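You operate a simulated robot arm through the tools that you are given. There is no shell and no other tool.

You run a simulated robot arm. Do the job below in one go: nothing can be reset, and whatever is moved stays where it is left.

TASK
Gauge both loose spacer blocks and seat each in its size's cell.
Fine: the one in the gauge first; the third block stays; nothing dropped, broken or left on.

The check looks at the end state, three seconds after you hand in, the way a careful person would. Anything else that was tipped, shoved, dropped, spilled or broken makes it a failure.

THE ROBOT
A 7-joint arm with a two-finger parallel gripper, fixed in place. Base frame: the origin is at the foot of the arm, x ahead of it, y to its left, z up. Units: m, rad, N and s.
With the tool pointing down near the work surface it reaches from about 0.52 to 0.96 m from the base axis. Its first joint turns from -2.897 to 2.897 rad. Payload 3.91 kg.
The tool frame sits at the grasp point between the pads (the TCP): z along the fingers, y along the line on which they close. The tips reach 0.03 m beyond it. Largest opening 0.11 m; finger width 0.02, thickness 0.01; the body of the gripper, 0.048 by 0.112 m, starts 0.055 m behind the TCP.
Orientation is told as [roll, pitch, yaw] about the base's x, y, z axes, in that order, counted from this pose: with the fingers straight down and closing along the base's y, the tool's x points along the base's -x, its y along +y and its z along -z.

THE INTERFACE
- The arm moves only by the tool step_arm. Its arguments are lists of equal length, an entry for each row: "delta_pos": the shift along the tool's x, y, z in units of 250 mm (1.0 is 250 mm), a list of three; "rot": the turn, a rotation vector about the tool's x, y, z in units of 180 degrees (1.0 is 180 degrees), a list of three. In form: {"delta_pos": [[dx, dy, dz], ...], "rot": [[ax, ay, az], ...]}. A call has 1 to 20 rows; each row is the pose to reach, as a shift and turn from the pose commanded when the call began, along the tool's axes at that moment. "fingers" is the opening, from 0 (shut) to 1 (fully open), set as the call begins (left out, the last holds). A call with a number of a shift or a turn outside -1 to 1 is refused whole. Rows are played at 5 a second. More than 0.05 m and 0.15 rad between two rows, or a gripper value outside its range, and nothing of the call is played. A pose out of reach is approached as far as the arm can. The call stops where the force on the tool passes 50 N (or 10 N more than at its start, if that is more) or the arm is blocked; 0.2 s more then pass. Each finger travels about 0.072 m/s and halts on what it meets, pressing with about 27 N; the grip force reading is that of the motor and also rises with nothing between the fingers. The clock runs only during rows and for 0.2 s after the last one: add rows that repeat a pose to give the fingers time. It gives the time, the measured TCP pose, the force on the tool (base axes), the opening and the grip force at its end, in the units of the frame above (readings bear some noise), with the torque about the TCP (base axes, N m) and any sound that the robot's microphone picked up.
- Cameras (640 x 400 px; columns grow to the right, rows downward): "scene" is fixed at [0.2186, 0.5014, 1.5795]; the picture's right is [-0.70, -0.71, 0.00], its down [-0.46, 0.45, -0.77] and it looks along [0.55, -0.54, -0.64] (base axes); focal length 365 px, centre (320, 200). "wrist" rides on the gripper at [0.072, 0.017, -0.103] in the tool frame; the picture's right is [-0.23, 0.97, 0.00], its down [-0.76, -0.18, -0.62] and it looks along [-0.61, -0.14, 0.78] (tool axes); focal length 222 px, centre (320, 200). There is no depth. A picture from a camera that has moved, and an enlarged one, comes with that camera's place and axes in the base frame and with its lens.
- snapshot(camera): a new picture of that camera. No time passes.
- move_column(by): slides the trunk up (or, below 0, down) by that many m; the arm rides with it, the base frame stays. It gives what a move gives, with no picture.
- zoom(camera, box): a new picture of the part [left, top, right, bottom] of that camera's present view, enlarged. No time passes.
- close_job(): hands the job in; it is judged then, once.

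Nothing tells you positions but the pictures and the camera data. Unless the task says otherwise, let go and move clear before handing in.

The tools are called after "Request:" as name(argument=value, ...) on one line, values as JSON. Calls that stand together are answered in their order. step_arm: Moves the arm, as the interface text tells. Its arguments: {"type":"object","properties":{"delta_pos":{"type":"array","items":{"type":"array","items":{"type":"number"}}},"rot":{"type":"array","items":{"type":"array","items":{"type":"number"}}},"fingers":{"type":"number"}},"required":["delta_pos","rot"]} The other tools are called the same way: move_column (by) slides the trunk up or down; snapshot (camera) takes a picture; zoom (camera, box) takes an enlarged picture of a part of a camera's view; close_job () hands the job in.

At the start:

```text
time: 0.0
position: [0.5443, -0.1085, 1.1131]
ee_rot: [0.0, 0.001, 0.0]
force: [-0.5, -0.6, -0.2]
ft_torque: [-0.02, -0.03, -0.02]
finger_gap: 0.11
grip_force: 0.1
trunk travel left (down, up): [-0.575, 0.107]
```

scene: 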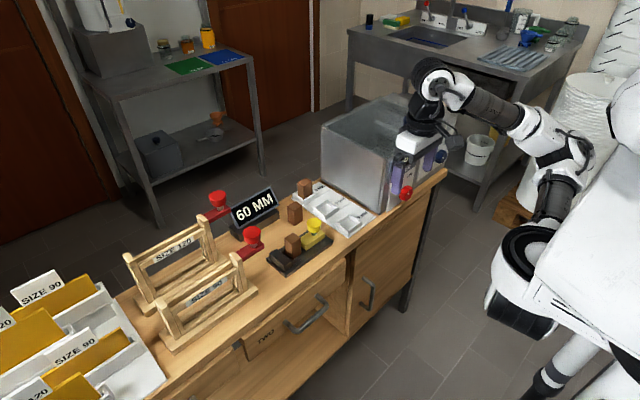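
wrist: 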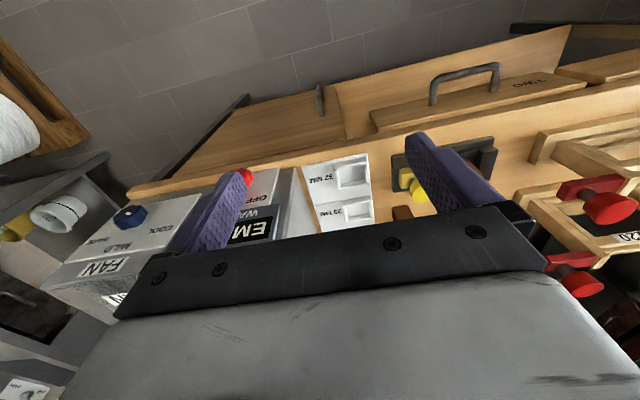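

I see a bench with a tray of cells, a gauge with a block in it and a 60 MM display, plus a brown block standing near it. I'll look closer before moving anything.

Request:
zoom(camera="scene", box=[220, 160, 400, 280])

Request:
zoom(camera="scene", box=[100, 180, 340, 340])

Request:
zoom(camera="wrist", box=[220, 100, 540, 300])

```text
3.33 times, centred on (310, 220) of scene
camera zoom: at [0.2186, 0.5014, 1.5795], right [-0.7, -0.71, 0.0], down [-0.46, 0.45, -0.77], along [0.55, -0.54, -0.64], focal length 1216 px, centre (353, 133)
```

zoom: 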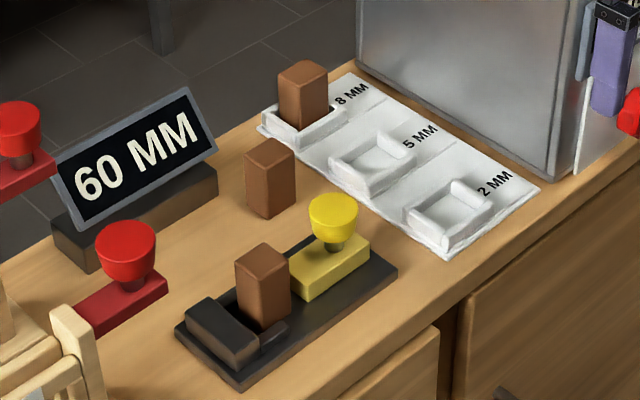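

```text
2.50 times, centred on (220, 260) of scene
camera zoom: at [0.2186, 0.5014, 1.5795], right [-0.7, -0.71, 0.0], down [-0.46, 0.45, -0.77], along [0.55, -0.54, -0.64], focal length 912 px, centre (570, 50)
```

zoom: 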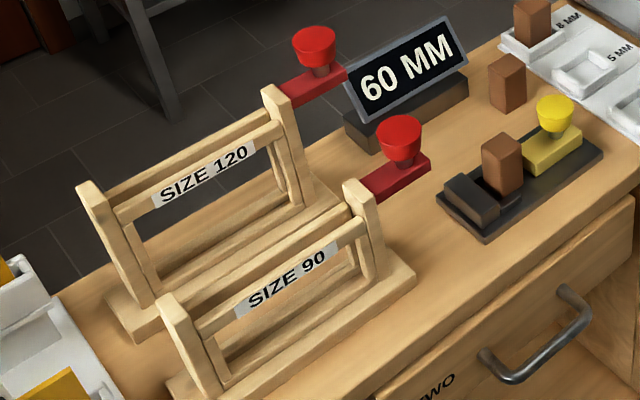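

```text
2.00 times, centred on (380, 200) of wrist
camera zoom: at [0.4718, -0.0921, 1.2167], right [0.23, 0.97, 0.0], down [0.76, -0.18, 0.62], along [0.61, -0.14, -0.78], focal length 444 px, centre (200, 200)
```

zoom: 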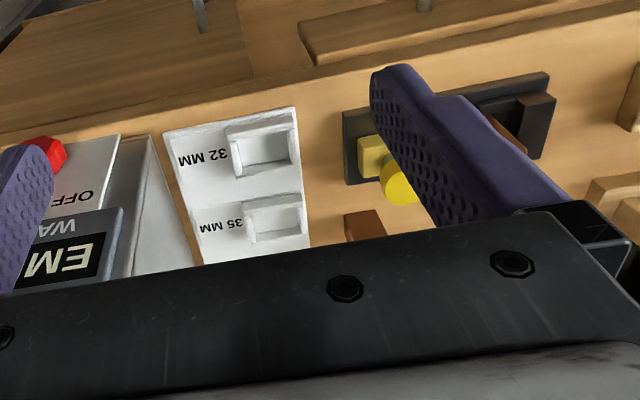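

The tray cells read 32, 35 and 38 mm, and the 38 cell already holds the third block. One loose block is in the gauge (yellow slider open, display at 60 MM) and one stands on the bench. The bench top comes out at about z=0.85, so I'll move the arm above the gauge for a better look.

Request:
step_arm(delta_pos=[[-0.067, 0.133, 0], [-0.133, 0.267, 0], [-0.2, 0.4, 0], [-0.267, 0.533, 0], [-0.333, 0.667, 0], [-0.4, 0.8, 0], [-0.4, 0.8, 0]], rot=[[0, 0, 0], [0, 0, 0], [0, 0, 0], [0, 0, 0], [0, 0, 0], [0, 0, 0], [0, 0, 0]], fingers=1)

Request:
snapshot(camera="wrist")

Request:
snapshot(camera="scene")

```text
time: 1.6
position: [0.6457, 0.0916, 1.113]
ee_rot: [0.0, 0.0, 0.0]
force: [0.0, -0.5, 0.3]
ft_torque: [-0.04, -0.04, 0.0]
finger_gap: 0.1098
grip_force: 0.0
trunk travel left (down, up): [-0.575, 0.107]
```

```text
taken
camera wrist: at [0.5727, 0.1085, 1.2171], right [0.23, 0.97, 0.0], down [0.76, -0.18, 0.62], along [0.61, -0.14, -0.78], focal length 222 px, centre (320, 200)
```

wrist: 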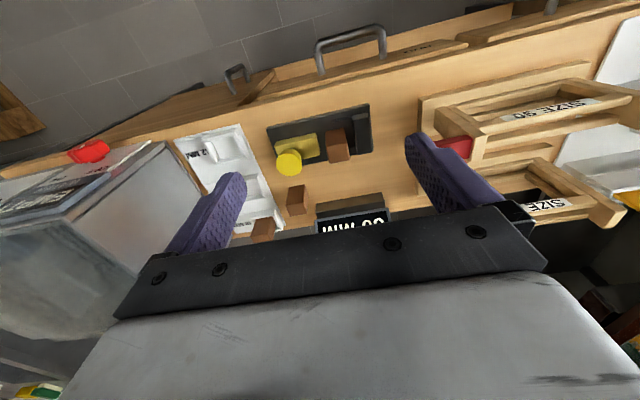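

```text
taken
```

scene: 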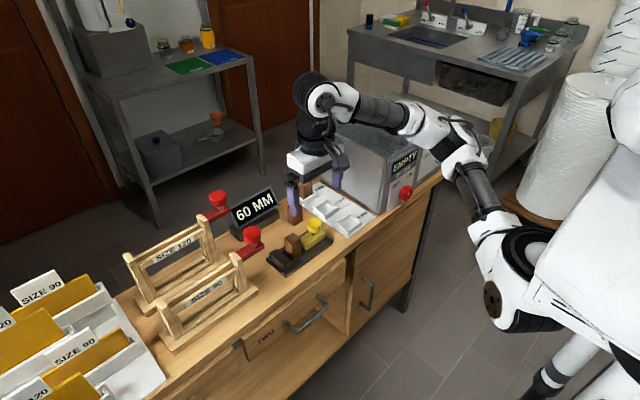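

Request:
zoom(camera="wrist", box=[240, 90, 400, 190])

Request:
zoom(camera="wrist", box=[160, 110, 320, 250])

Request:
zoom(camera="scene", box=[250, 210, 350, 280])

Request:
zoom(camera="scene", box=[280, 120, 440, 240])

```text
4.00 times, centred on (320, 140) of wrist
camera zoom: at [0.5727, 0.1085, 1.2171], right [0.23, 0.97, 0.0], down [0.76, -0.18, 0.62], along [0.61, -0.14, -0.78], focal length 888 px, centre (320, 440)
```

zoom: 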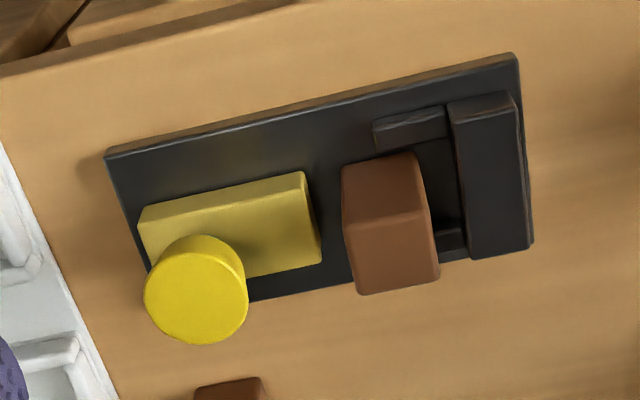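

```text
2.86 times, centred on (240, 180) of wrist
camera zoom: at [0.5727, 0.1085, 1.2171], right [0.23, 0.97, 0.0], down [0.76, -0.18, 0.62], along [0.61, -0.14, -0.78], focal length 635 px, centre (549, 257)
```

zoom: 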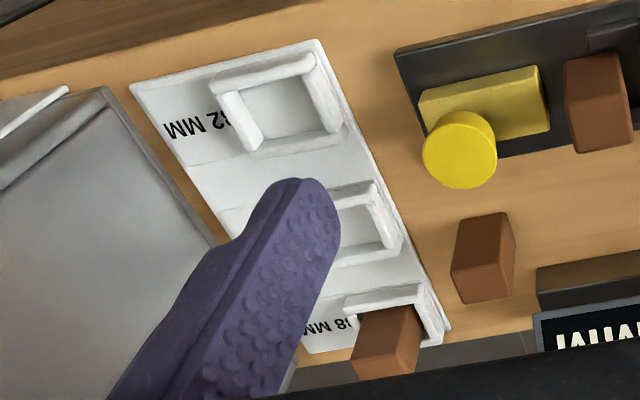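

```text
5.71 times, centred on (300, 245) of scene
camera zoom: at [0.2186, 0.5014, 1.5795], right [-0.7, -0.71, 0.0], down [-0.46, 0.45, -0.77], along [0.55, -0.54, -0.64], focal length 2085 px, centre (434, -57)
```

zoom: 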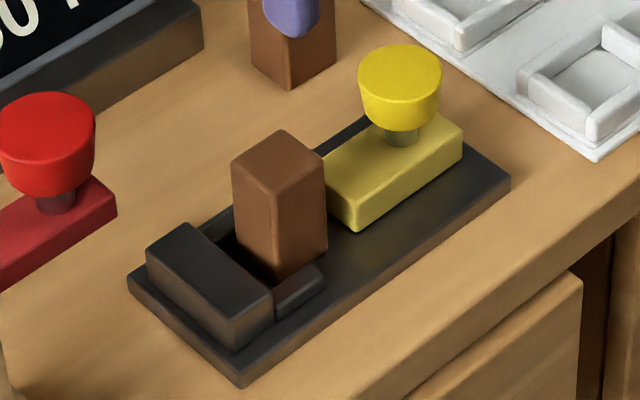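

```text
3.33 times, centred on (360, 180) of scene
camera zoom: at [0.2186, 0.5014, 1.5795], right [-0.7, -0.71, 0.0], down [-0.46, 0.45, -0.77], along [0.55, -0.54, -0.64], focal length 1216 px, centre (187, 267)
```

zoom: 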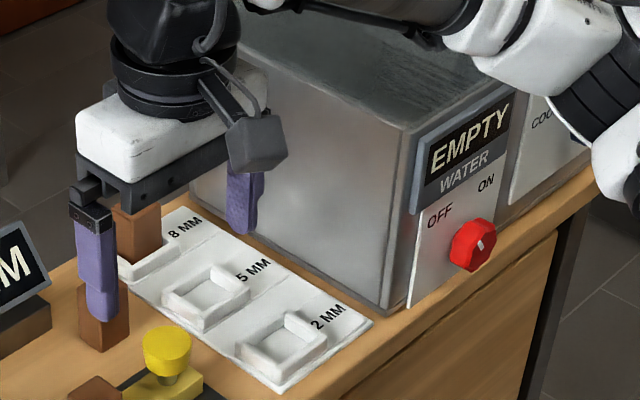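

The gauge sits at about (0.73, 0.07) with its slider moving along y, and the loose bench block is near (0.82, 0.02). Next I'll move over the tray to look at the cells.

Request:
step_arm(delta_pos=[[-0.03, -0.15, 0], [-0.06, -0.3, 0], [-0.09, -0.45, 0], [-0.12, -0.6, 0], [-0.16, -0.76, 0], [-0.16, -0.76, 0]], rot=[[0, 0, 0], [0, 0, 0], [0, 0, 0], [0, 0, 0], [0, 0, 0], [0, 0, 0]])

Request:
zoom(camera="wrist", box=[220, 90, 420, 215])

Request:
snapshot(camera="scene")

```text
time: 3.0
position: [0.6857, -0.0963, 1.1123]
ee_rot: [-0.001, 0.001, 0.001]
force: [0.4, -0.6, -0.5]
ft_torque: [0.0, -0.02, -0.01]
finger_gap: 0.1101
grip_force: 0.0
trunk travel left (down, up): [-0.575, 0.107]
```

```text
3.20 times, centred on (320, 152) of wrist
camera zoom: at [0.6133, -0.0786, 1.2156], right [0.23, 0.97, 0.0], down [0.76, -0.18, 0.62], along [0.61, -0.14, -0.78], focal length 711 px, centre (320, 352)
```

zoom: 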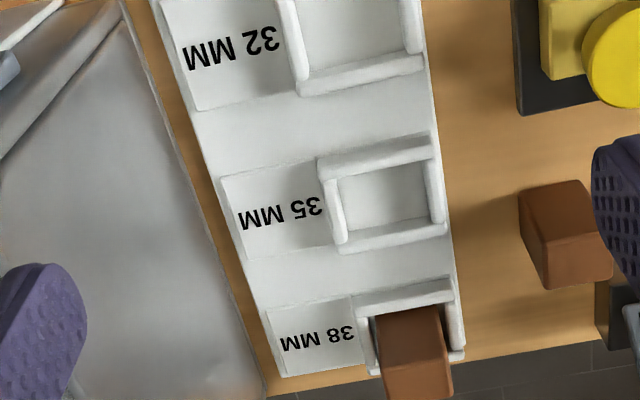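

```text
taken
```

scene: 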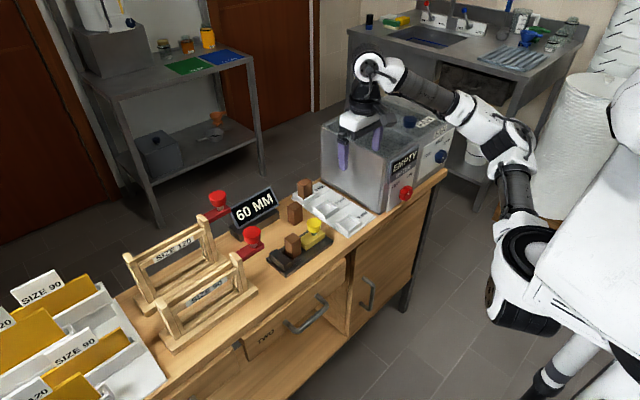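

The cells are four-walled pockets. I'll zoom further to measure them.

Request:
zoom(camera="wrist", box=[300, 125, 370, 175])

Request:
zoom(camera="wrist", box=[300, 80, 370, 130])

Request:
zoom(camera="scene", box=[285, 170, 385, 245])

Request:
zoom(camera="wrist", box=[320, 165, 420, 225])

```text
8.00 times, centred on (335, 150) of wrist
camera zoom: at [0.6133, -0.0786, 1.2156], right [0.23, 0.97, 0.0], down [0.76, -0.18, 0.62], along [0.61, -0.14, -0.78], focal length 1777 px, centre (200, 600)
```

zoom: 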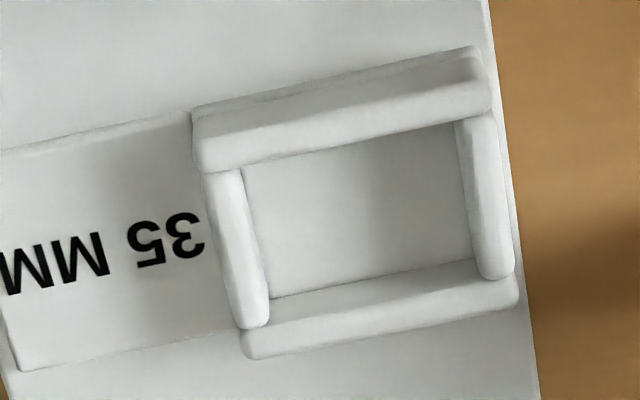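

```text
8.00 times, centred on (335, 105) of wrist
camera zoom: at [0.6133, -0.0786, 1.2156], right [0.23, 0.97, 0.0], down [0.76, -0.18, 0.62], along [0.61, -0.14, -0.78], focal length 1777 px, centre (200, 960)
```

zoom: 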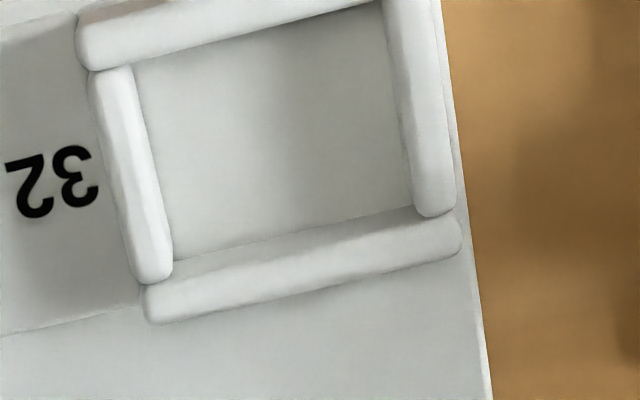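

```text
5.33 times, centred on (335, 208) of scene
camera zoom: at [0.2186, 0.5014, 1.5795], right [-0.7, -0.71, 0.0], down [-0.46, 0.45, -0.77], along [0.55, -0.54, -0.64], focal length 1946 px, centre (240, 160)
```

zoom: 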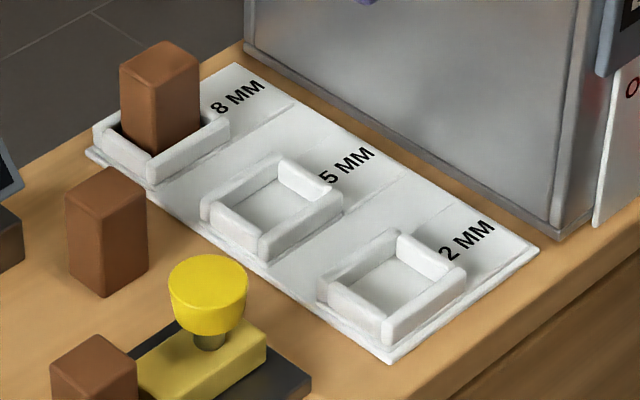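

```text
6.40 times, centred on (370, 195) of wrist
camera zoom: at [0.6133, -0.0786, 1.2156], right [0.23, 0.97, 0.0], down [0.76, -0.18, 0.62], along [0.61, -0.14, -0.78], focal length 1422 px, centre (0, 232)
```

zoom: 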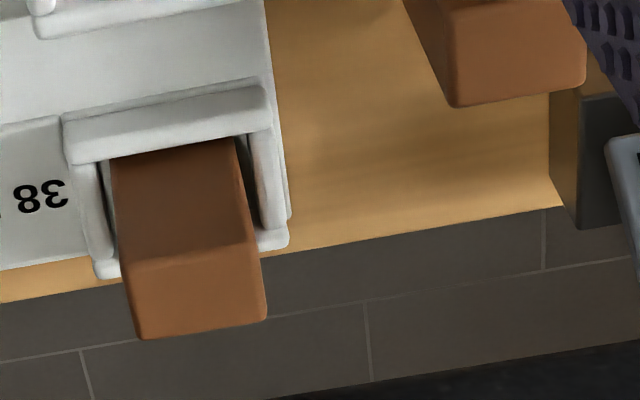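

Both loose blocks look about 28 mm in x and 32–35 mm in y, standing about 55 mm tall, with the sized dimension along y in the gauge and cells. Before working I'll check the appliance knobs and the gauge's details.

Request:
zoom(camera="scene", box=[375, 130, 460, 210])

Request:
zoom(camera="scene", box=[265, 215, 335, 275])

Request:
zoom(camera="scene", box=[195, 180, 285, 260])

```text
5.00 times, centred on (418, 170) of scene
camera zoom: at [0.2186, 0.5014, 1.5795], right [-0.7, -0.71, 0.0], down [-0.46, 0.45, -0.77], along [0.55, -0.54, -0.64], focal length 1824 px, centre (-168, 350)
```

zoom: 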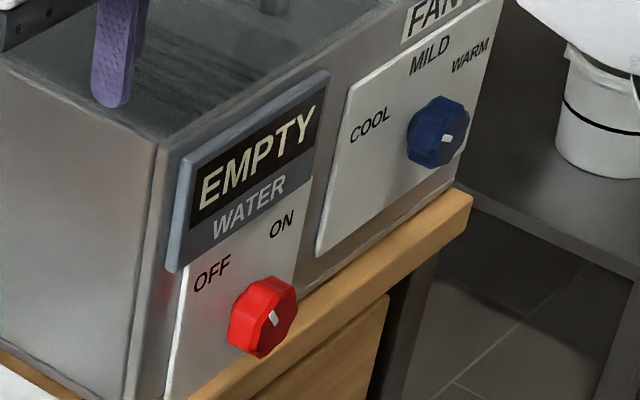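

```text
6.67 times, centred on (300, 245) of scene
camera zoom: at [0.2186, 0.5014, 1.5795], right [-0.7, -0.71, 0.0], down [-0.46, 0.45, -0.77], along [0.55, -0.54, -0.64], focal length 2432 px, centre (453, -100)
```

zoom: 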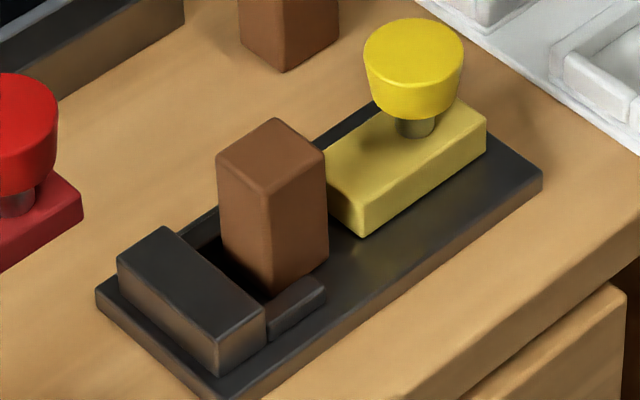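

```text
5.00 times, centred on (240, 220) of scene
camera zoom: at [0.2186, 0.5014, 1.5795], right [-0.7, -0.71, 0.0], down [-0.46, 0.45, -0.77], along [0.55, -0.54, -0.64], focal length 1824 px, centre (720, 100)
```

zoom: 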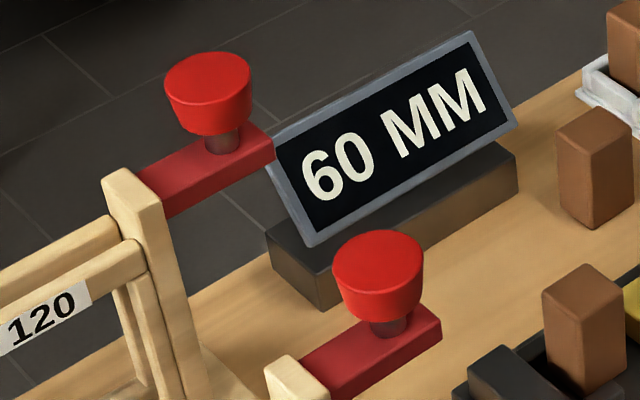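

The gauge plate is at z≈0.865, the knob at about (0.72, 0.027) with its top near 0.93, and the gauge block at about (0.7235, 0.101) with its top near 0.92. I'll grip the knob across x so no finger goes between it and the block, which means turning the gripper 90° above the knob.

Request:
step_arm(delta_pos=[[-0.012, 0.041, 0.008], [-0.024, 0.082, 0.016], [-0.036, 0.123, 0.024], [-0.048, 0.164, 0.032], [-0.06, 0.205, 0.04], [-0.073, 0.246, 0.048], [-0.085, 0.287, 0.056], [-0.097, 0.328, 0.064], [-0.109, 0.369, 0.072], [-0.121, 0.41, 0.08], [-0.133, 0.451, 0.088], [-0.145, 0.492, 0.096], [-0.145, 0.492, 0.096]], rot=[[0, 0, -0.0417], [0, 0, -0.0833], [0, 0, -0.125], [0, 0, -0.1667], [0, 0, -0.2083], [0, 0, -0.25], [0, 0, -0.2917], [0, 0, -0.3333], [0, 0, -0.375], [0, 0, -0.4167], [0, 0, -0.4583], [0, 0, -0.5], [0, 0, -0.5]])

Request:
snapshot(camera="wrist")

Request:
snapshot(camera="scene")

```text
time: 5.8
position: [0.5446, 0.1467, 1.0615]
ee_rot: [-0.001, 0.0, 1.57]
force: [-0.7, 0.0, 0.4]
ft_torque: [0.01, -0.05, 0.0]
finger_gap: 0.1102
grip_force: 0.1
out of reach, approached as far as the arm can: row 6, 7, 8, 9, 10, 11, 12, 13
trunk travel left (down, up): [-0.575, 0.107]
```

```text
taken
camera wrist: at [0.5269, 0.0742, 1.1651], right [-0.97, 0.23, 0.0], down [0.18, 0.76, 0.62], along [0.14, 0.61, -0.78], focal length 222 px, centre (320, 200)
```

wrist: 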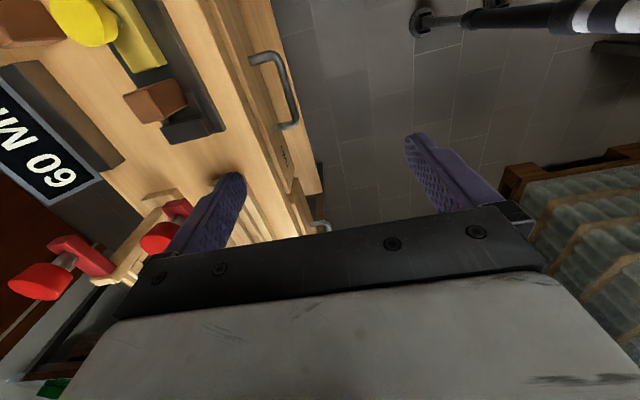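

```text
taken
```

scene: 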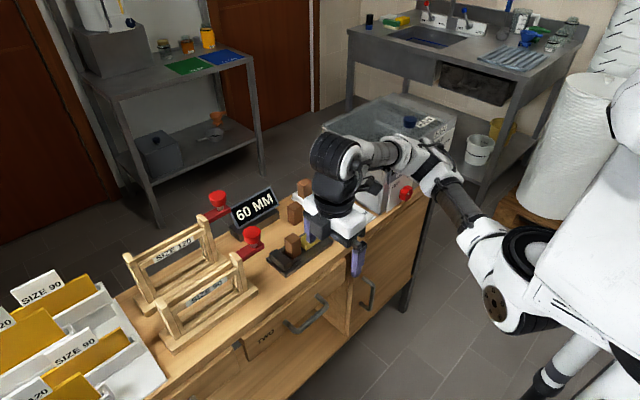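

The +90° turn ran into a joint limit and the arm stopped short, still clear of everything. I'll turn back to zero and then try the other direction.

Request:
step_arm(delta_pos=[[0, 0, 0], [0, 0, 0], [0, 0, 0], [0, 0, 0], [0, 0, 0], [0, 0, 0], [0, 0, 0], [0, 0, 0], [0, 0, 0], [0, 0, 0], [0, 0, 0], [0, 0, 0], [0, 0, 0]], rot=[[0, 0, 0.0417], [0, 0, 0.0833], [0, 0, 0.125], [0, 0, 0.1667], [0, 0, 0.2083], [0, 0, 0.25], [0, 0, 0.2917], [0, 0, 0.3333], [0, 0, 0.375], [0, 0, 0.4167], [0, 0, 0.4583], [0, 0, 0.5], [0, 0, 0.5]])

```text
time: 8.6
position: [0.5477, 0.1406, 1.0625]
ee_rot: [0.0, 0.0, -0.003]
force: [0.1, 0.0, 0.8]
ft_torque: [-0.01, -0.03, 0.02]
finger_gap: 0.11
grip_force: 0.0
trunk travel left (down, up): [-0.575, 0.107]
```

Back at yaw 0, and the reference pose is the reached pose. I'll go back above the knob, then rotate the other way in the same call.

Request:
step_arm(delta_pos=[[-0.116, -0.076, -0.02], [-0.232, -0.152, -0.04], [-0.348, -0.228, -0.06], [-0.464, -0.304, -0.08], [-0.58, -0.38, -0.1], [-0.696, -0.456, -0.12], [-0.696, -0.456, -0.12]], rot=[[0, 0, 0], [0, 0, 0], [0, 0, 0], [0, 0, 0], [0, 0, 0], [0, 0, 0], [0, 0, 0]])

Request:
step_arm(delta_pos=[[0, 0, 0], [0, 0, 0], [0, 0, 0], [0, 0, 0], [0, 0, 0], [0, 0, 0], [0, 0, 0], [0, 0, 0], [0, 0, 0], [0, 0, 0], [0, 0, 0], [0, 0, 0], [0, 0, 0]], rot=[[0, 0, 0.0417], [0, 0, 0.0833], [0, 0, 0.125], [0, 0, 0.1667], [0, 0, 0.2083], [0, 0, 0.25], [0, 0, 0.2917], [0, 0, 0.3333], [0, 0, 0.375], [0, 0, 0.4167], [0, 0, 0.4583], [0, 0, 0.5], [0, 0, 0.5]])

Request:
snapshot(camera="wrist")

Request:
snapshot(camera="scene")

```text
time: 10.2
position: [0.7228, 0.0254, 1.0908]
ee_rot: [-0.001, 0.0, 0.001]
force: [-0.1, 0.9, -0.6]
ft_torque: [0.0, 0.02, 0.01]
finger_gap: 0.1098
grip_force: 0.0
trunk travel left (down, up): [-0.575, 0.107]
```

```text
time: 13.0
position: [0.7224, 0.0272, 1.0939]
ee_rot: [0.0, -0.001, -1.574]
force: [0.4, -1.1, -0.1]
ft_torque: [0.0, -0.02, -0.01]
finger_gap: 0.1103
grip_force: 0.1
trunk travel left (down, up): [-0.575, 0.107]
```

```text
taken
camera wrist: at [0.7394, 0.0999, 1.1968], right [0.97, -0.23, 0.0], down [-0.18, -0.76, 0.62], along [-0.14, -0.61, -0.78], focal length 222 px, centre (320, 200)
```

wrist: 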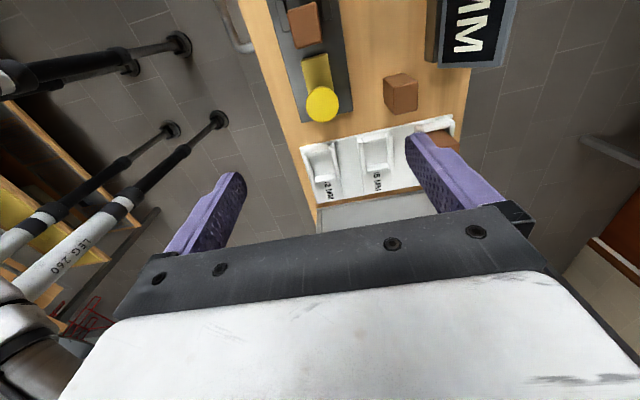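

```text
taken
```

scene: 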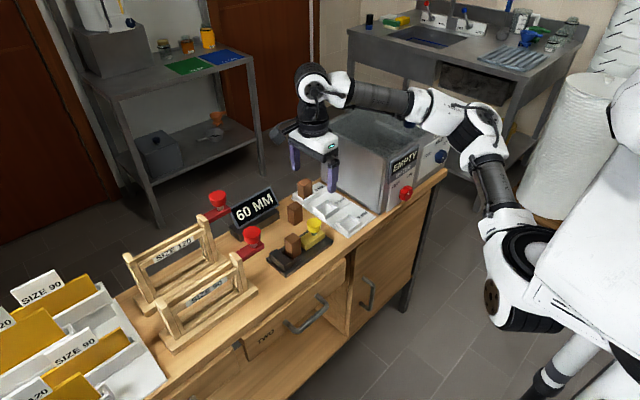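

The −90° turn works and the knob now lies straight below the gripper. I'll zoom in to fix its position.

Request:
zoom(camera="wrist", box=[260, 0, 440, 112])

Request:
zoom(camera="wrist", box=[280, 60, 460, 210])

```text
3.56 times, centred on (350, 56) of wrist
camera zoom: at [0.7394, 0.0999, 1.1968], right [0.97, -0.23, 0.0], down [-0.18, -0.76, 0.62], along [-0.14, -0.61, -0.78], focal length 790 px, centre (213, 712)
```

zoom: 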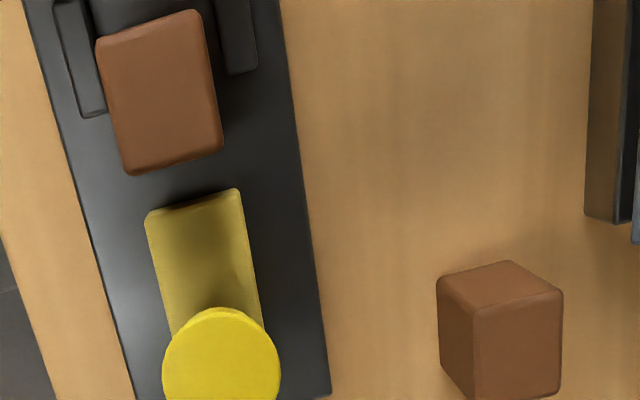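

```text
2.67 times, centred on (370, 135) of wrist
camera zoom: at [0.7394, 0.0999, 1.1968], right [0.97, -0.23, 0.0], down [-0.18, -0.76, 0.62], along [-0.14, -0.61, -0.78], focal length 592 px, centre (187, 373)
```

zoom: 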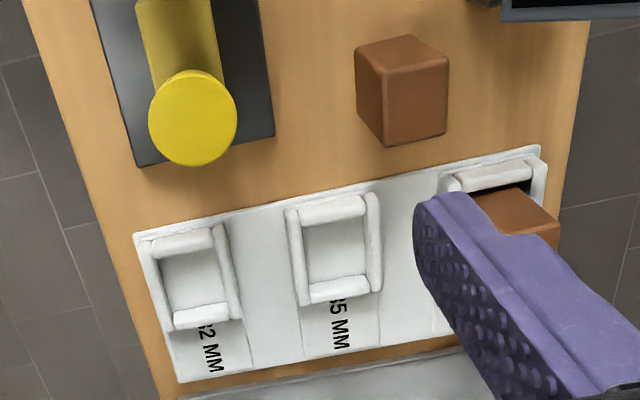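

The knob centre comes out at (0.725, 0.0265) with its top near z=0.928. I'll descend to just above it and check alignment before closing.

Request:
step_arm(delta_pos=[[-0.003, 0.01, 0.1], [-0.003, 0.01, 0.2], [-0.003, 0.01, 0.3], [-0.003, 0.01, 0.4], [-0.003, 0.01, 0.45], [-0.003, 0.01, 0.5], [-0.003, 0.01, 0.5]], rot=[[0, 0, 0], [0, 0, 0], [0, 0, 0], [0, 0, 0], [0, 0, 0], [0, 0, 0], [0, 0, 0]])

Request:
snapshot(camera="wrist")

Request:
zoom(camera="scene", box=[230, 160, 390, 280])

```text
time: 14.6
position: [0.7238, 0.026, 0.9672]
ee_rot: [0.0, 0.0, -1.57]
force: [0.6, -0.2, 0.0]
ft_torque: [-0.01, 0.03, 0.01]
finger_gap: 0.1102
grip_force: 0.1
trunk travel left (down, up): [-0.575, 0.107]
```

```text
taken
camera wrist: at [0.7402, 0.0982, 1.0708], right [0.97, -0.23, 0.0], down [-0.18, -0.76, 0.62], along [-0.14, -0.61, -0.78], focal length 222 px, centre (320, 200)
```

wrist: 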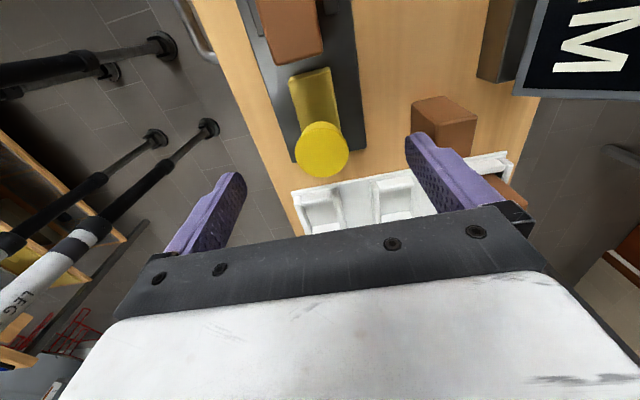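

```text
3.33 times, centred on (310, 220) of scene
camera zoom: at [0.2186, 0.5014, 1.5795], right [-0.7, -0.71, 0.0], down [-0.46, 0.45, -0.77], along [0.55, -0.54, -0.64], focal length 1216 px, centre (353, 133)
```

zoom: 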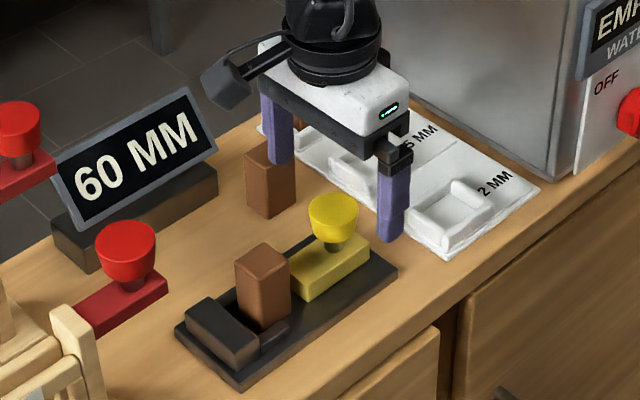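

The knob is centred between the fingers. I'll narrow the opening a little, lower to knob height and then close on it.

Request:
step_arm(delta_pos=[[0.004, 0.004, 0], [0.004, 0.004, 0], [0.004, 0.004, 0.05], [0.004, 0.004, 0.1], [0.004, 0.004, 0.14], [0.004, 0.004, 0.172], [0.004, 0.004, 0.172]], rot=[[0, 0, 0], [0, 0, 0], [0, 0, 0], [0, 0, 0], [0, 0, 0], [0, 0, 0], [0, 0, 0]], fingers=0.65)

Request:
snapshot(camera="wrist")

Request:
zoom(camera="scene", box=[250, 180, 370, 280])

```text
time: 16.2
position: [0.7252, 0.026, 0.9253]
ee_rot: [-0.001, -0.001, -1.571]
force: [0.7, -0.3, 0.1]
ft_torque: [0.01, 0.02, 0.01]
finger_gap: 0.0717
grip_force: 0.1
trunk travel left (down, up): [-0.575, 0.107]
```

```text
taken
camera wrist: at [0.7411, 0.0991, 1.028], right [0.97, -0.23, 0.0], down [-0.18, -0.76, 0.62], along [-0.14, -0.61, -0.78], focal length 222 px, centre (320, 200)
```

wrist: 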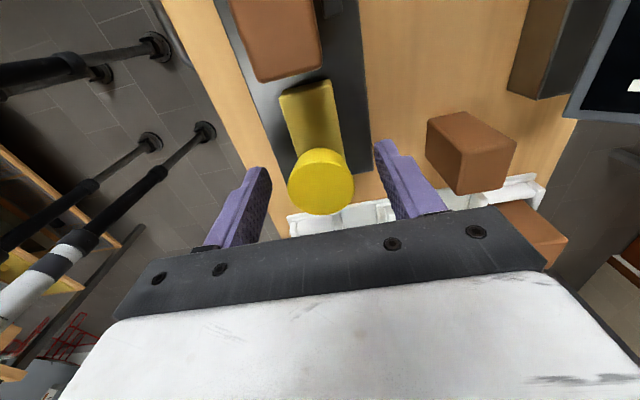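

```text
4.00 times, centred on (310, 230) of scene
camera zoom: at [0.2186, 0.5014, 1.5795], right [-0.7, -0.71, 0.0], down [-0.46, 0.45, -0.77], along [0.55, -0.54, -0.64], focal length 1459 px, centre (360, 80)
```

zoom: 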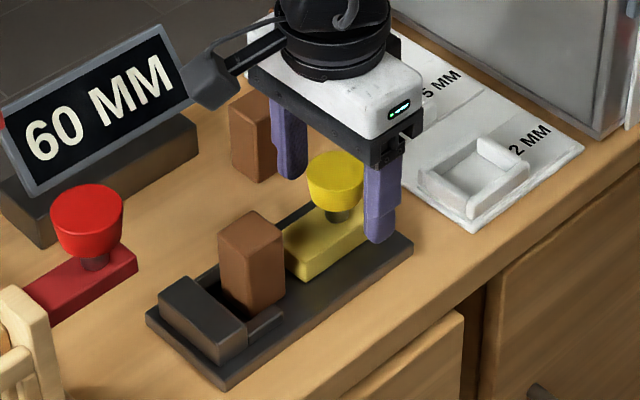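

The fingers straddle the knob cleanly, so I'm closing on it.

Request:
step_arm(delta_pos=[[0, 0, 0], [0, 0, 0], [0, 0, 0], [0, 0, 0]], rot=[[0, 0, 0], [0, 0, 0], [0, 0, 0], [0, 0, 0]], fingers=0)

Request:
snapshot(camera="wrist")

```text
time: 17.2
position: [0.7249, 0.0267, 0.9254]
ee_rot: [0.001, 0.001, -1.571]
force: [3.2, 0.5, -0.7]
ft_torque: [0.08, -0.03, 0.01]
finger_gap: 0.0379
grip_force: 45.0
trunk travel left (down, up): [-0.575, 0.107]
```

```text
taken
camera wrist: at [0.7414, 0.0991, 1.0281], right [0.97, -0.23, 0.0], down [-0.18, -0.76, 0.62], along [-0.14, -0.61, -0.78], focal length 222 px, centre (320, 200)
```

wrist: 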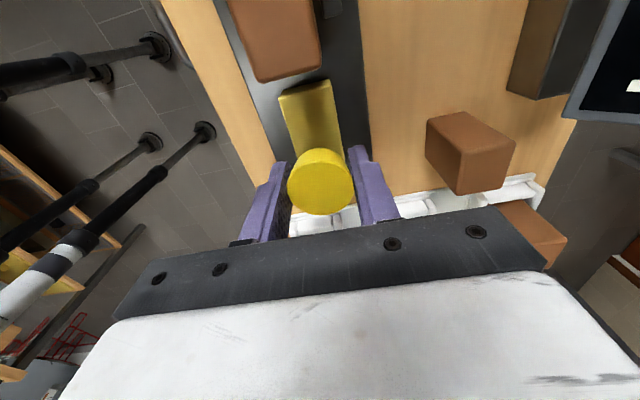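

The knob is held at a 37.9 mm gap. I'll slide it toward the anvil (+y) 15 mm first and read the display.

Request:
step_arm(delta_pos=[[0.012, 0, 0], [0.024, 0, 0], [0.036, 0, 0], [0.048, 0, 0], [0.06, 0, 0], [0.06, 0, 0]], rot=[[0, 0, 0], [0, 0, 0], [0, 0, 0], [0, 0, 0], [0, 0, 0], [0, 0, 0]])

Request:
zoom(camera="scene", box=[220, 180, 340, 280])

```text
time: 18.6
position: [0.725, 0.0415, 0.9241]
ee_rot: [-0.004, 0.001, -1.568]
force: [-21.0, -0.2, -7.7]
ft_torque: [-0.03, 0.04, -0.07]
finger_gap: 0.038
grip_force: 44.6
trunk travel left (down, up): [-0.575, 0.107]
```

```text
4.00 times, centred on (280, 230) of scene
camera zoom: at [0.2186, 0.5014, 1.5795], right [-0.7, -0.71, 0.0], down [-0.46, 0.45, -0.77], along [0.55, -0.54, -0.64], focal length 1459 px, centre (480, 80)
```

zoom: 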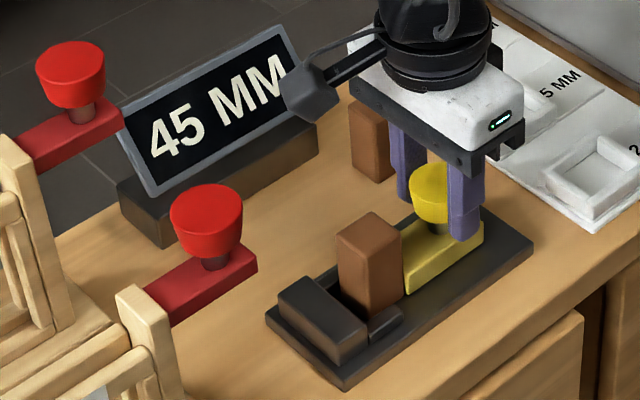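

The display follows the slider and now shows 45 MM. There's some sideways force, so I'll ease x slightly while sliding on.

Request:
step_arm(delta_pos=[[0.008, -0.004, 0], [0.016, -0.004, 0], [0.024, -0.004, 0], [0.028, -0.004, 0], [0.028, -0.004, 0]], rot=[[0, 0, 0], [0, 0, 0], [0, 0, 0], [0, 0, 0], [0, 0, 0]])

Request:
zoom(camera="scene", box=[220, 180, 340, 280])

```text
time: 19.8
position: [0.7251, 0.0493, 0.9247]
ee_rot: [0.001, 0.0, -1.57]
force: [-10.2, -0.5, -15.6]
ft_torque: [0.06, -0.19, -0.04]
finger_gap: 0.038
grip_force: 44.9
trunk travel left (down, up): [-0.575, 0.107]
```

```text
4.00 times, centred on (280, 230) of scene
camera zoom: at [0.2186, 0.5014, 1.5795], right [-0.7, -0.71, 0.0], down [-0.46, 0.45, -0.77], along [0.55, -0.54, -0.64], focal length 1459 px, centre (480, 80)
```

zoom: 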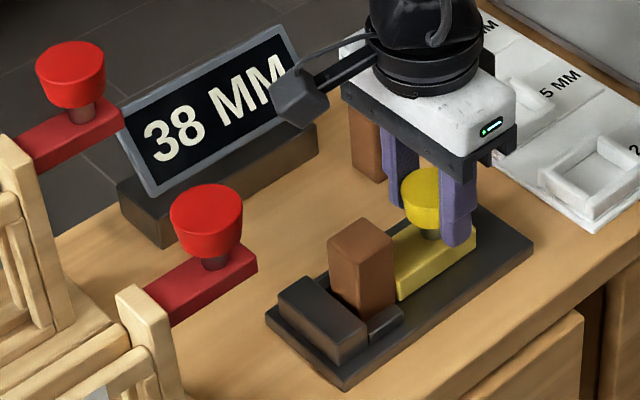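

The display shows 38 MM with no resistance yet along y. I'll continue in small steps.

Request:
step_arm(delta_pos=[[0.004, -0.002, 0.002], [0.008, -0.003, 0.003], [0.008, -0.003, 0.003]], rot=[[0, 0, 0], [0, 0, 0], [0, 0, 0]])

Request:
zoom(camera="scene", box=[220, 180, 340, 280])

```text
time: 20.6
position: [0.7256, 0.0508, 0.925]
ee_rot: [0.002, 0.0, -1.572]
force: [-2.6, 0.5, -0.3]
ft_torque: [-0.22, 0.04, -0.1]
finger_gap: 0.038
grip_force: 44.8
trunk travel left (down, up): [-0.575, 0.107]
```

```text
4.00 times, centred on (280, 230) of scene
camera zoom: at [0.2186, 0.5014, 1.5795], right [-0.7, -0.71, 0.0], down [-0.46, 0.45, -0.77], along [0.55, -0.54, -0.64], focal length 1459 px, centre (480, 80)
```

zoom: 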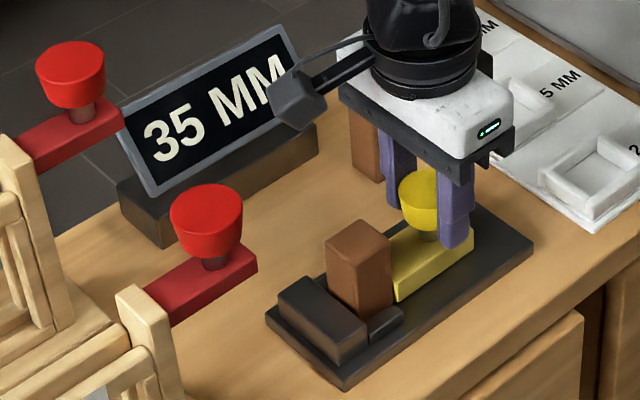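

It reads 35 MM. I'll press a bit more to see whether the block is truly pinched against the anvil.

Request:
step_arm(delta_pos=[[0.002, 0, 0], [0.004, 0, 0], [0.004, 0, 0]], rot=[[0, 0, 0], [0, 0, 0], [0, 0, 0]])

Request:
zoom(camera="scene", box=[220, 180, 340, 280])

```text
time: 21.4
position: [0.7252, 0.0512, 0.9249]
ee_rot: [0.003, 0.0, -1.571]
force: [10.9, -0.6, 10.5]
ft_torque: [-0.28, -0.05, 0.04]
finger_gap: 0.038
grip_force: 45.1
trunk travel left (down, up): [-0.575, 0.107]
```

```text
4.00 times, centred on (280, 230) of scene
camera zoom: at [0.2186, 0.5014, 1.5795], right [-0.7, -0.71, 0.0], down [-0.46, 0.45, -0.77], along [0.55, -0.54, -0.64], focal length 1459 px, centre (480, 80)
```

zoom: 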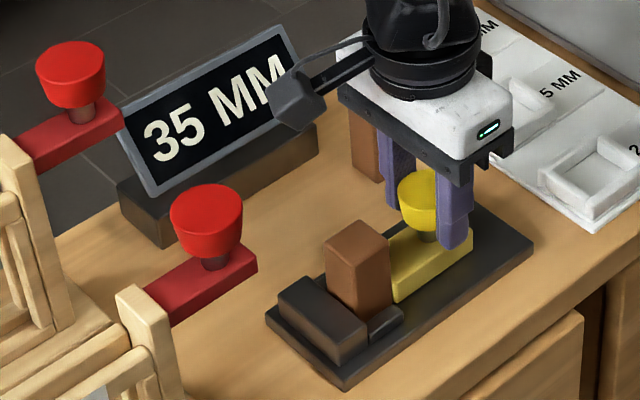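

Still 35 MM with the motion starting to lag. One more small push will confirm the stop.

Request:
step_arm(delta_pos=[[0.002, 0.002, -0.001], [0.005, 0.002, -0.001], [0.005, 0.002, -0.001]], rot=[[0, 0, 0], [0, 0, 0], [0, 0, 0]])

Request:
zoom(camera="scene", box=[220, 180, 340, 280])

Request:
zoom(camera="scene", box=[280, 220, 330, 265])

```text
time: 22.2
position: [0.7248, 0.0523, 0.9244]
ee_rot: [0.002, 0.002, -1.573]
force: [21.2, -0.5, 19.1]
ft_torque: [-0.1, -0.08, 0.0]
finger_gap: 0.0381
grip_force: 45.0
trunk travel left (down, up): [-0.575, 0.107]
```

```text
4.00 times, centred on (280, 230) of scene
camera zoom: at [0.2186, 0.5014, 1.5795], right [-0.7, -0.71, 0.0], down [-0.46, 0.45, -0.77], along [0.55, -0.54, -0.64], focal length 1459 px, centre (480, 80)
```

zoom: 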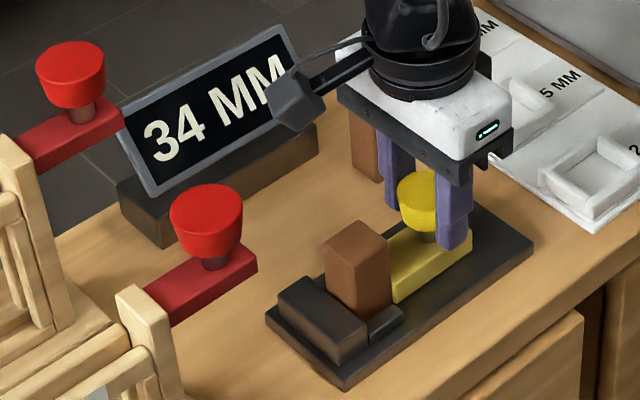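

```text
8.89 times, centred on (305, 242) of scene
camera zoom: at [0.2186, 0.5014, 1.5795], right [-0.7, -0.71, 0.0], down [-0.46, 0.45, -0.77], along [0.55, -0.54, -0.64], focal length 3243 px, centre (453, -178)
```

zoom: 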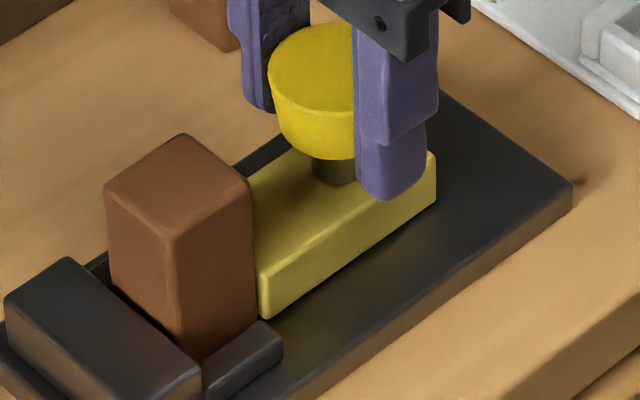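

It's now 34 MM, so the block wasn't pinched yet; 35 was only in passing. I'll keep pushing in small steps until the reading stops changing.

Request:
step_arm(delta_pos=[[0.002, 0, 0], [0.004, 0, 0], [0.004, 0, 0]], rot=[[0, 0, 0], [0, 0, 0], [0, 0, 0]])

Request:
zoom(camera="scene", box=[220, 180, 340, 280])

Request:
zoom(camera="scene", box=[280, 220, 330, 265])

```text
time: 23.0
position: [0.7253, 0.0531, 0.9242]
ee_rot: [0.004, 0.0, -1.571]
force: [26.2, -1.0, 24.4]
ft_torque: [0.07, -0.01, -0.07]
finger_gap: 0.0378
grip_force: 45.1
trunk travel left (down, up): [-0.575, 0.107]
```

```text
4.00 times, centred on (280, 230) of scene
camera zoom: at [0.2186, 0.5014, 1.5795], right [-0.7, -0.71, 0.0], down [-0.46, 0.45, -0.77], along [0.55, -0.54, -0.64], focal length 1459 px, centre (480, 80)
```

zoom: 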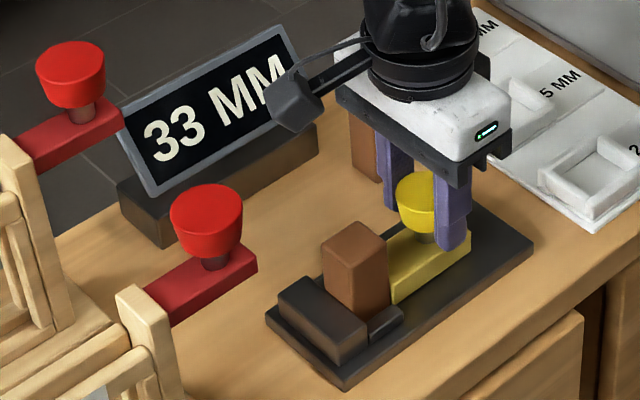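

```text
8.89 times, centred on (305, 242) of scene
camera zoom: at [0.2186, 0.5014, 1.5795], right [-0.7, -0.71, 0.0], down [-0.46, 0.45, -0.77], along [0.55, -0.54, -0.64], focal length 3243 px, centre (453, -178)
```

zoom: 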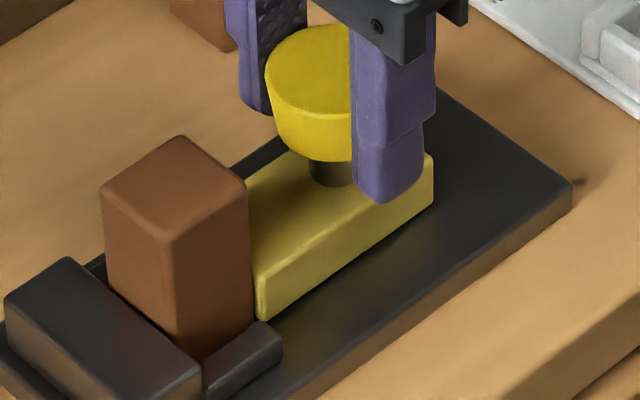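

33 MM now, with side and vertical load building up. I'll relieve those first without advancing.

Request:
step_arm(delta_pos=[[0, 0.002, -0.002], [0, 0.004, -0.004], [0, 0.004, -0.004]], rot=[[0, 0, 0], [0, 0, 0], [0, 0, 0]])

Request:
zoom(camera="scene", box=[220, 180, 340, 280])

```text
time: 23.8
position: [0.7242, 0.0541, 0.9251]
ee_rot: [-0.001, 0.0, -1.568]
force: [10.3, 0.2, 13.1]
ft_torque: [0.31, -0.03, -0.06]
finger_gap: 0.038
grip_force: 45.5
trunk travel left (down, up): [-0.575, 0.107]
```

```text
4.00 times, centred on (280, 230) of scene
camera zoom: at [0.2186, 0.5014, 1.5795], right [-0.7, -0.71, 0.0], down [-0.46, 0.45, -0.77], along [0.55, -0.54, -0.64], focal length 1459 px, centre (480, 80)
```

zoom: 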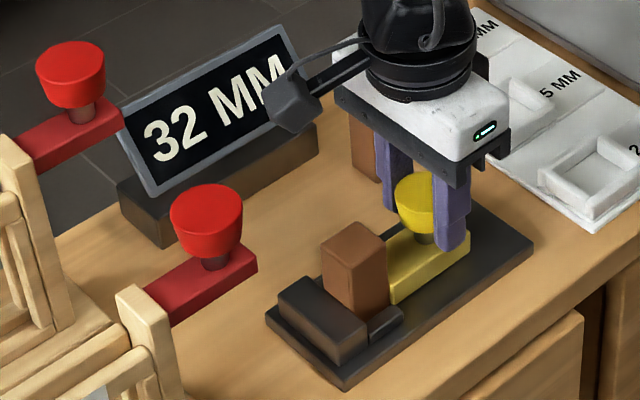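

It now reads 32 MM. I'll press a bit further to confirm it doesn't go below 32.

Request:
step_arm(delta_pos=[[0.002, 0.001, -0.001], [0.004, 0.002, -0.002], [0.004, 0.002, -0.002]], rot=[[0, 0, 0], [0, 0, 0], [0, 0, 0]])

Request:
zoom(camera="scene", box=[220, 180, 340, 280])

```text
time: 24.6
position: [0.7237, 0.0546, 0.9236]
ee_rot: [-0.004, 0.0, -1.57]
force: [-6.2, -5.6, -2.3]
ft_torque: [0.41, -0.02, 0.0]
finger_gap: 0.0379
grip_force: 45.2
trunk travel left (down, up): [-0.575, 0.107]
```

```text
4.00 times, centred on (280, 230) of scene
camera zoom: at [0.2186, 0.5014, 1.5795], right [-0.7, -0.71, 0.0], down [-0.46, 0.45, -0.77], along [0.55, -0.54, -0.64], focal length 1459 px, centre (480, 80)
```

zoom: 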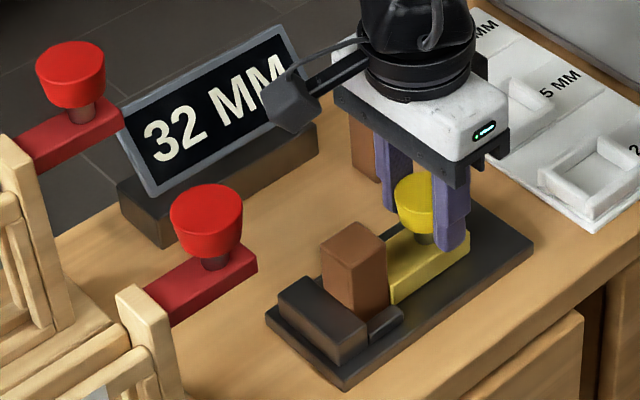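

There is now a clear −y reaction and the display holds at 32 MM. One more small push will make sure.

Request:
step_arm(delta_pos=[[0.003, 0, 0], [0.005, 0, 0], [0.005, 0, 0], [0.005, 0, 0]], rot=[[0, 0, 0], [0, 0, 0], [0, 0, 0], [0, 0, 0]])

Request:
zoom(camera="scene", box=[220, 180, 340, 280])

Request:
zoom(camera="scene", box=[280, 220, 330, 265])

```text
time: 25.6
position: [0.7258, 0.0555, 0.9242]
ee_rot: [-0.006, -0.002, -1.573]
force: [-28.2, -18.0, -21.1]
ft_torque: [0.32, -0.16, -0.06]
finger_gap: 0.0378
grip_force: 45.2
trunk travel left (down, up): [-0.575, 0.107]
```

```text
4.00 times, centred on (280, 230) of scene
camera zoom: at [0.2186, 0.5014, 1.5795], right [-0.7, -0.71, 0.0], down [-0.46, 0.45, -0.77], along [0.55, -0.54, -0.64], focal length 1459 px, centre (480, 80)
```

zoom: 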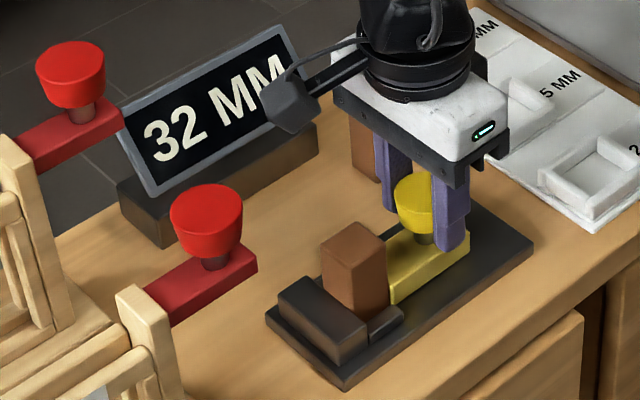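

```text
8.89 times, centred on (305, 242) of scene
camera zoom: at [0.2186, 0.5014, 1.5795], right [-0.7, -0.71, 0.0], down [-0.46, 0.45, -0.77], along [0.55, -0.54, -0.64], focal length 3243 px, centre (453, -178)
```

zoom: 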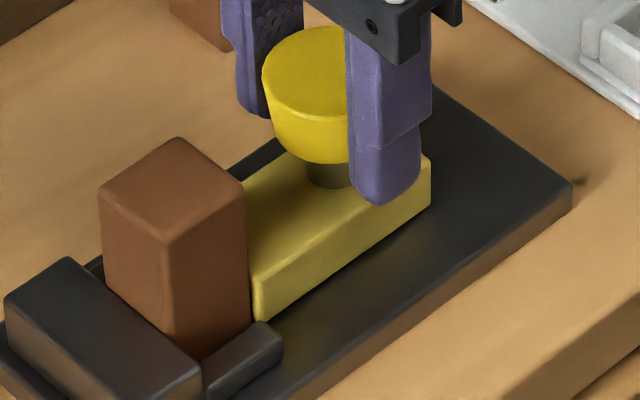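

The first block is confirmed at 32 mm, holding under an 18 N push. I'll draw the slider back to open the gauge.

Request:
step_arm(delta_pos=[[-0.004, -0.004, 0.003], [-0.016, -0.004, 0.003], [-0.028, -0.003, 0.002], [-0.04, -0.002, 0.002], [-0.052, -0.002, 0.002], [-0.064, -0.002, 0.002], [-0.076, -0.002, 0.002], [-0.088, -0.002, 0.002], [-0.1, -0.002, 0.002], [-0.11, -0.002, 0.002], [-0.11, -0.002, 0.002]], rot=[[0, 0, 0], [0, 0, 0], [0, 0, 0], [0, 0, 0], [0, 0, 0], [0, 0, 0], [0, 0, 0], [0, 0, 0], [0, 0, 0], [0, 0, 0], [0, 0, 0]])

Request:
zoom(camera="scene", box=[220, 180, 340, 280])

```text
time: 28.0
position: [0.726, 0.0292, 0.9242]
ee_rot: [-0.003, -0.001, -1.568]
force: [-28.8, -0.6, -16.8]
ft_torque: [-0.28, 0.08, 0.02]
finger_gap: 0.0379
grip_force: 45.0
trunk travel left (down, up): [-0.575, 0.107]
```

```text
4.00 times, centred on (280, 230) of scene
camera zoom: at [0.2186, 0.5014, 1.5795], right [-0.7, -0.71, 0.0], down [-0.46, 0.45, -0.77], along [0.55, -0.54, -0.64], focal length 1459 px, centre (480, 80)
```

zoom: 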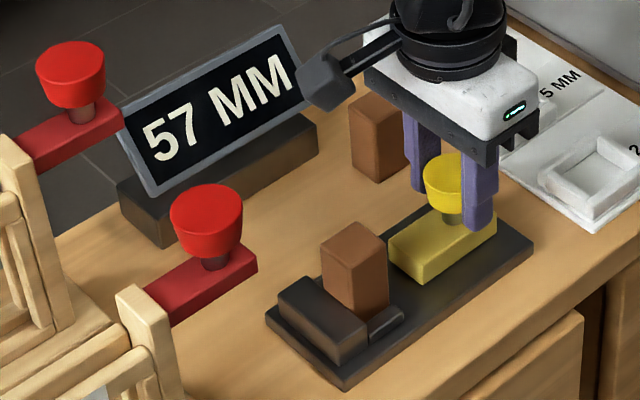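

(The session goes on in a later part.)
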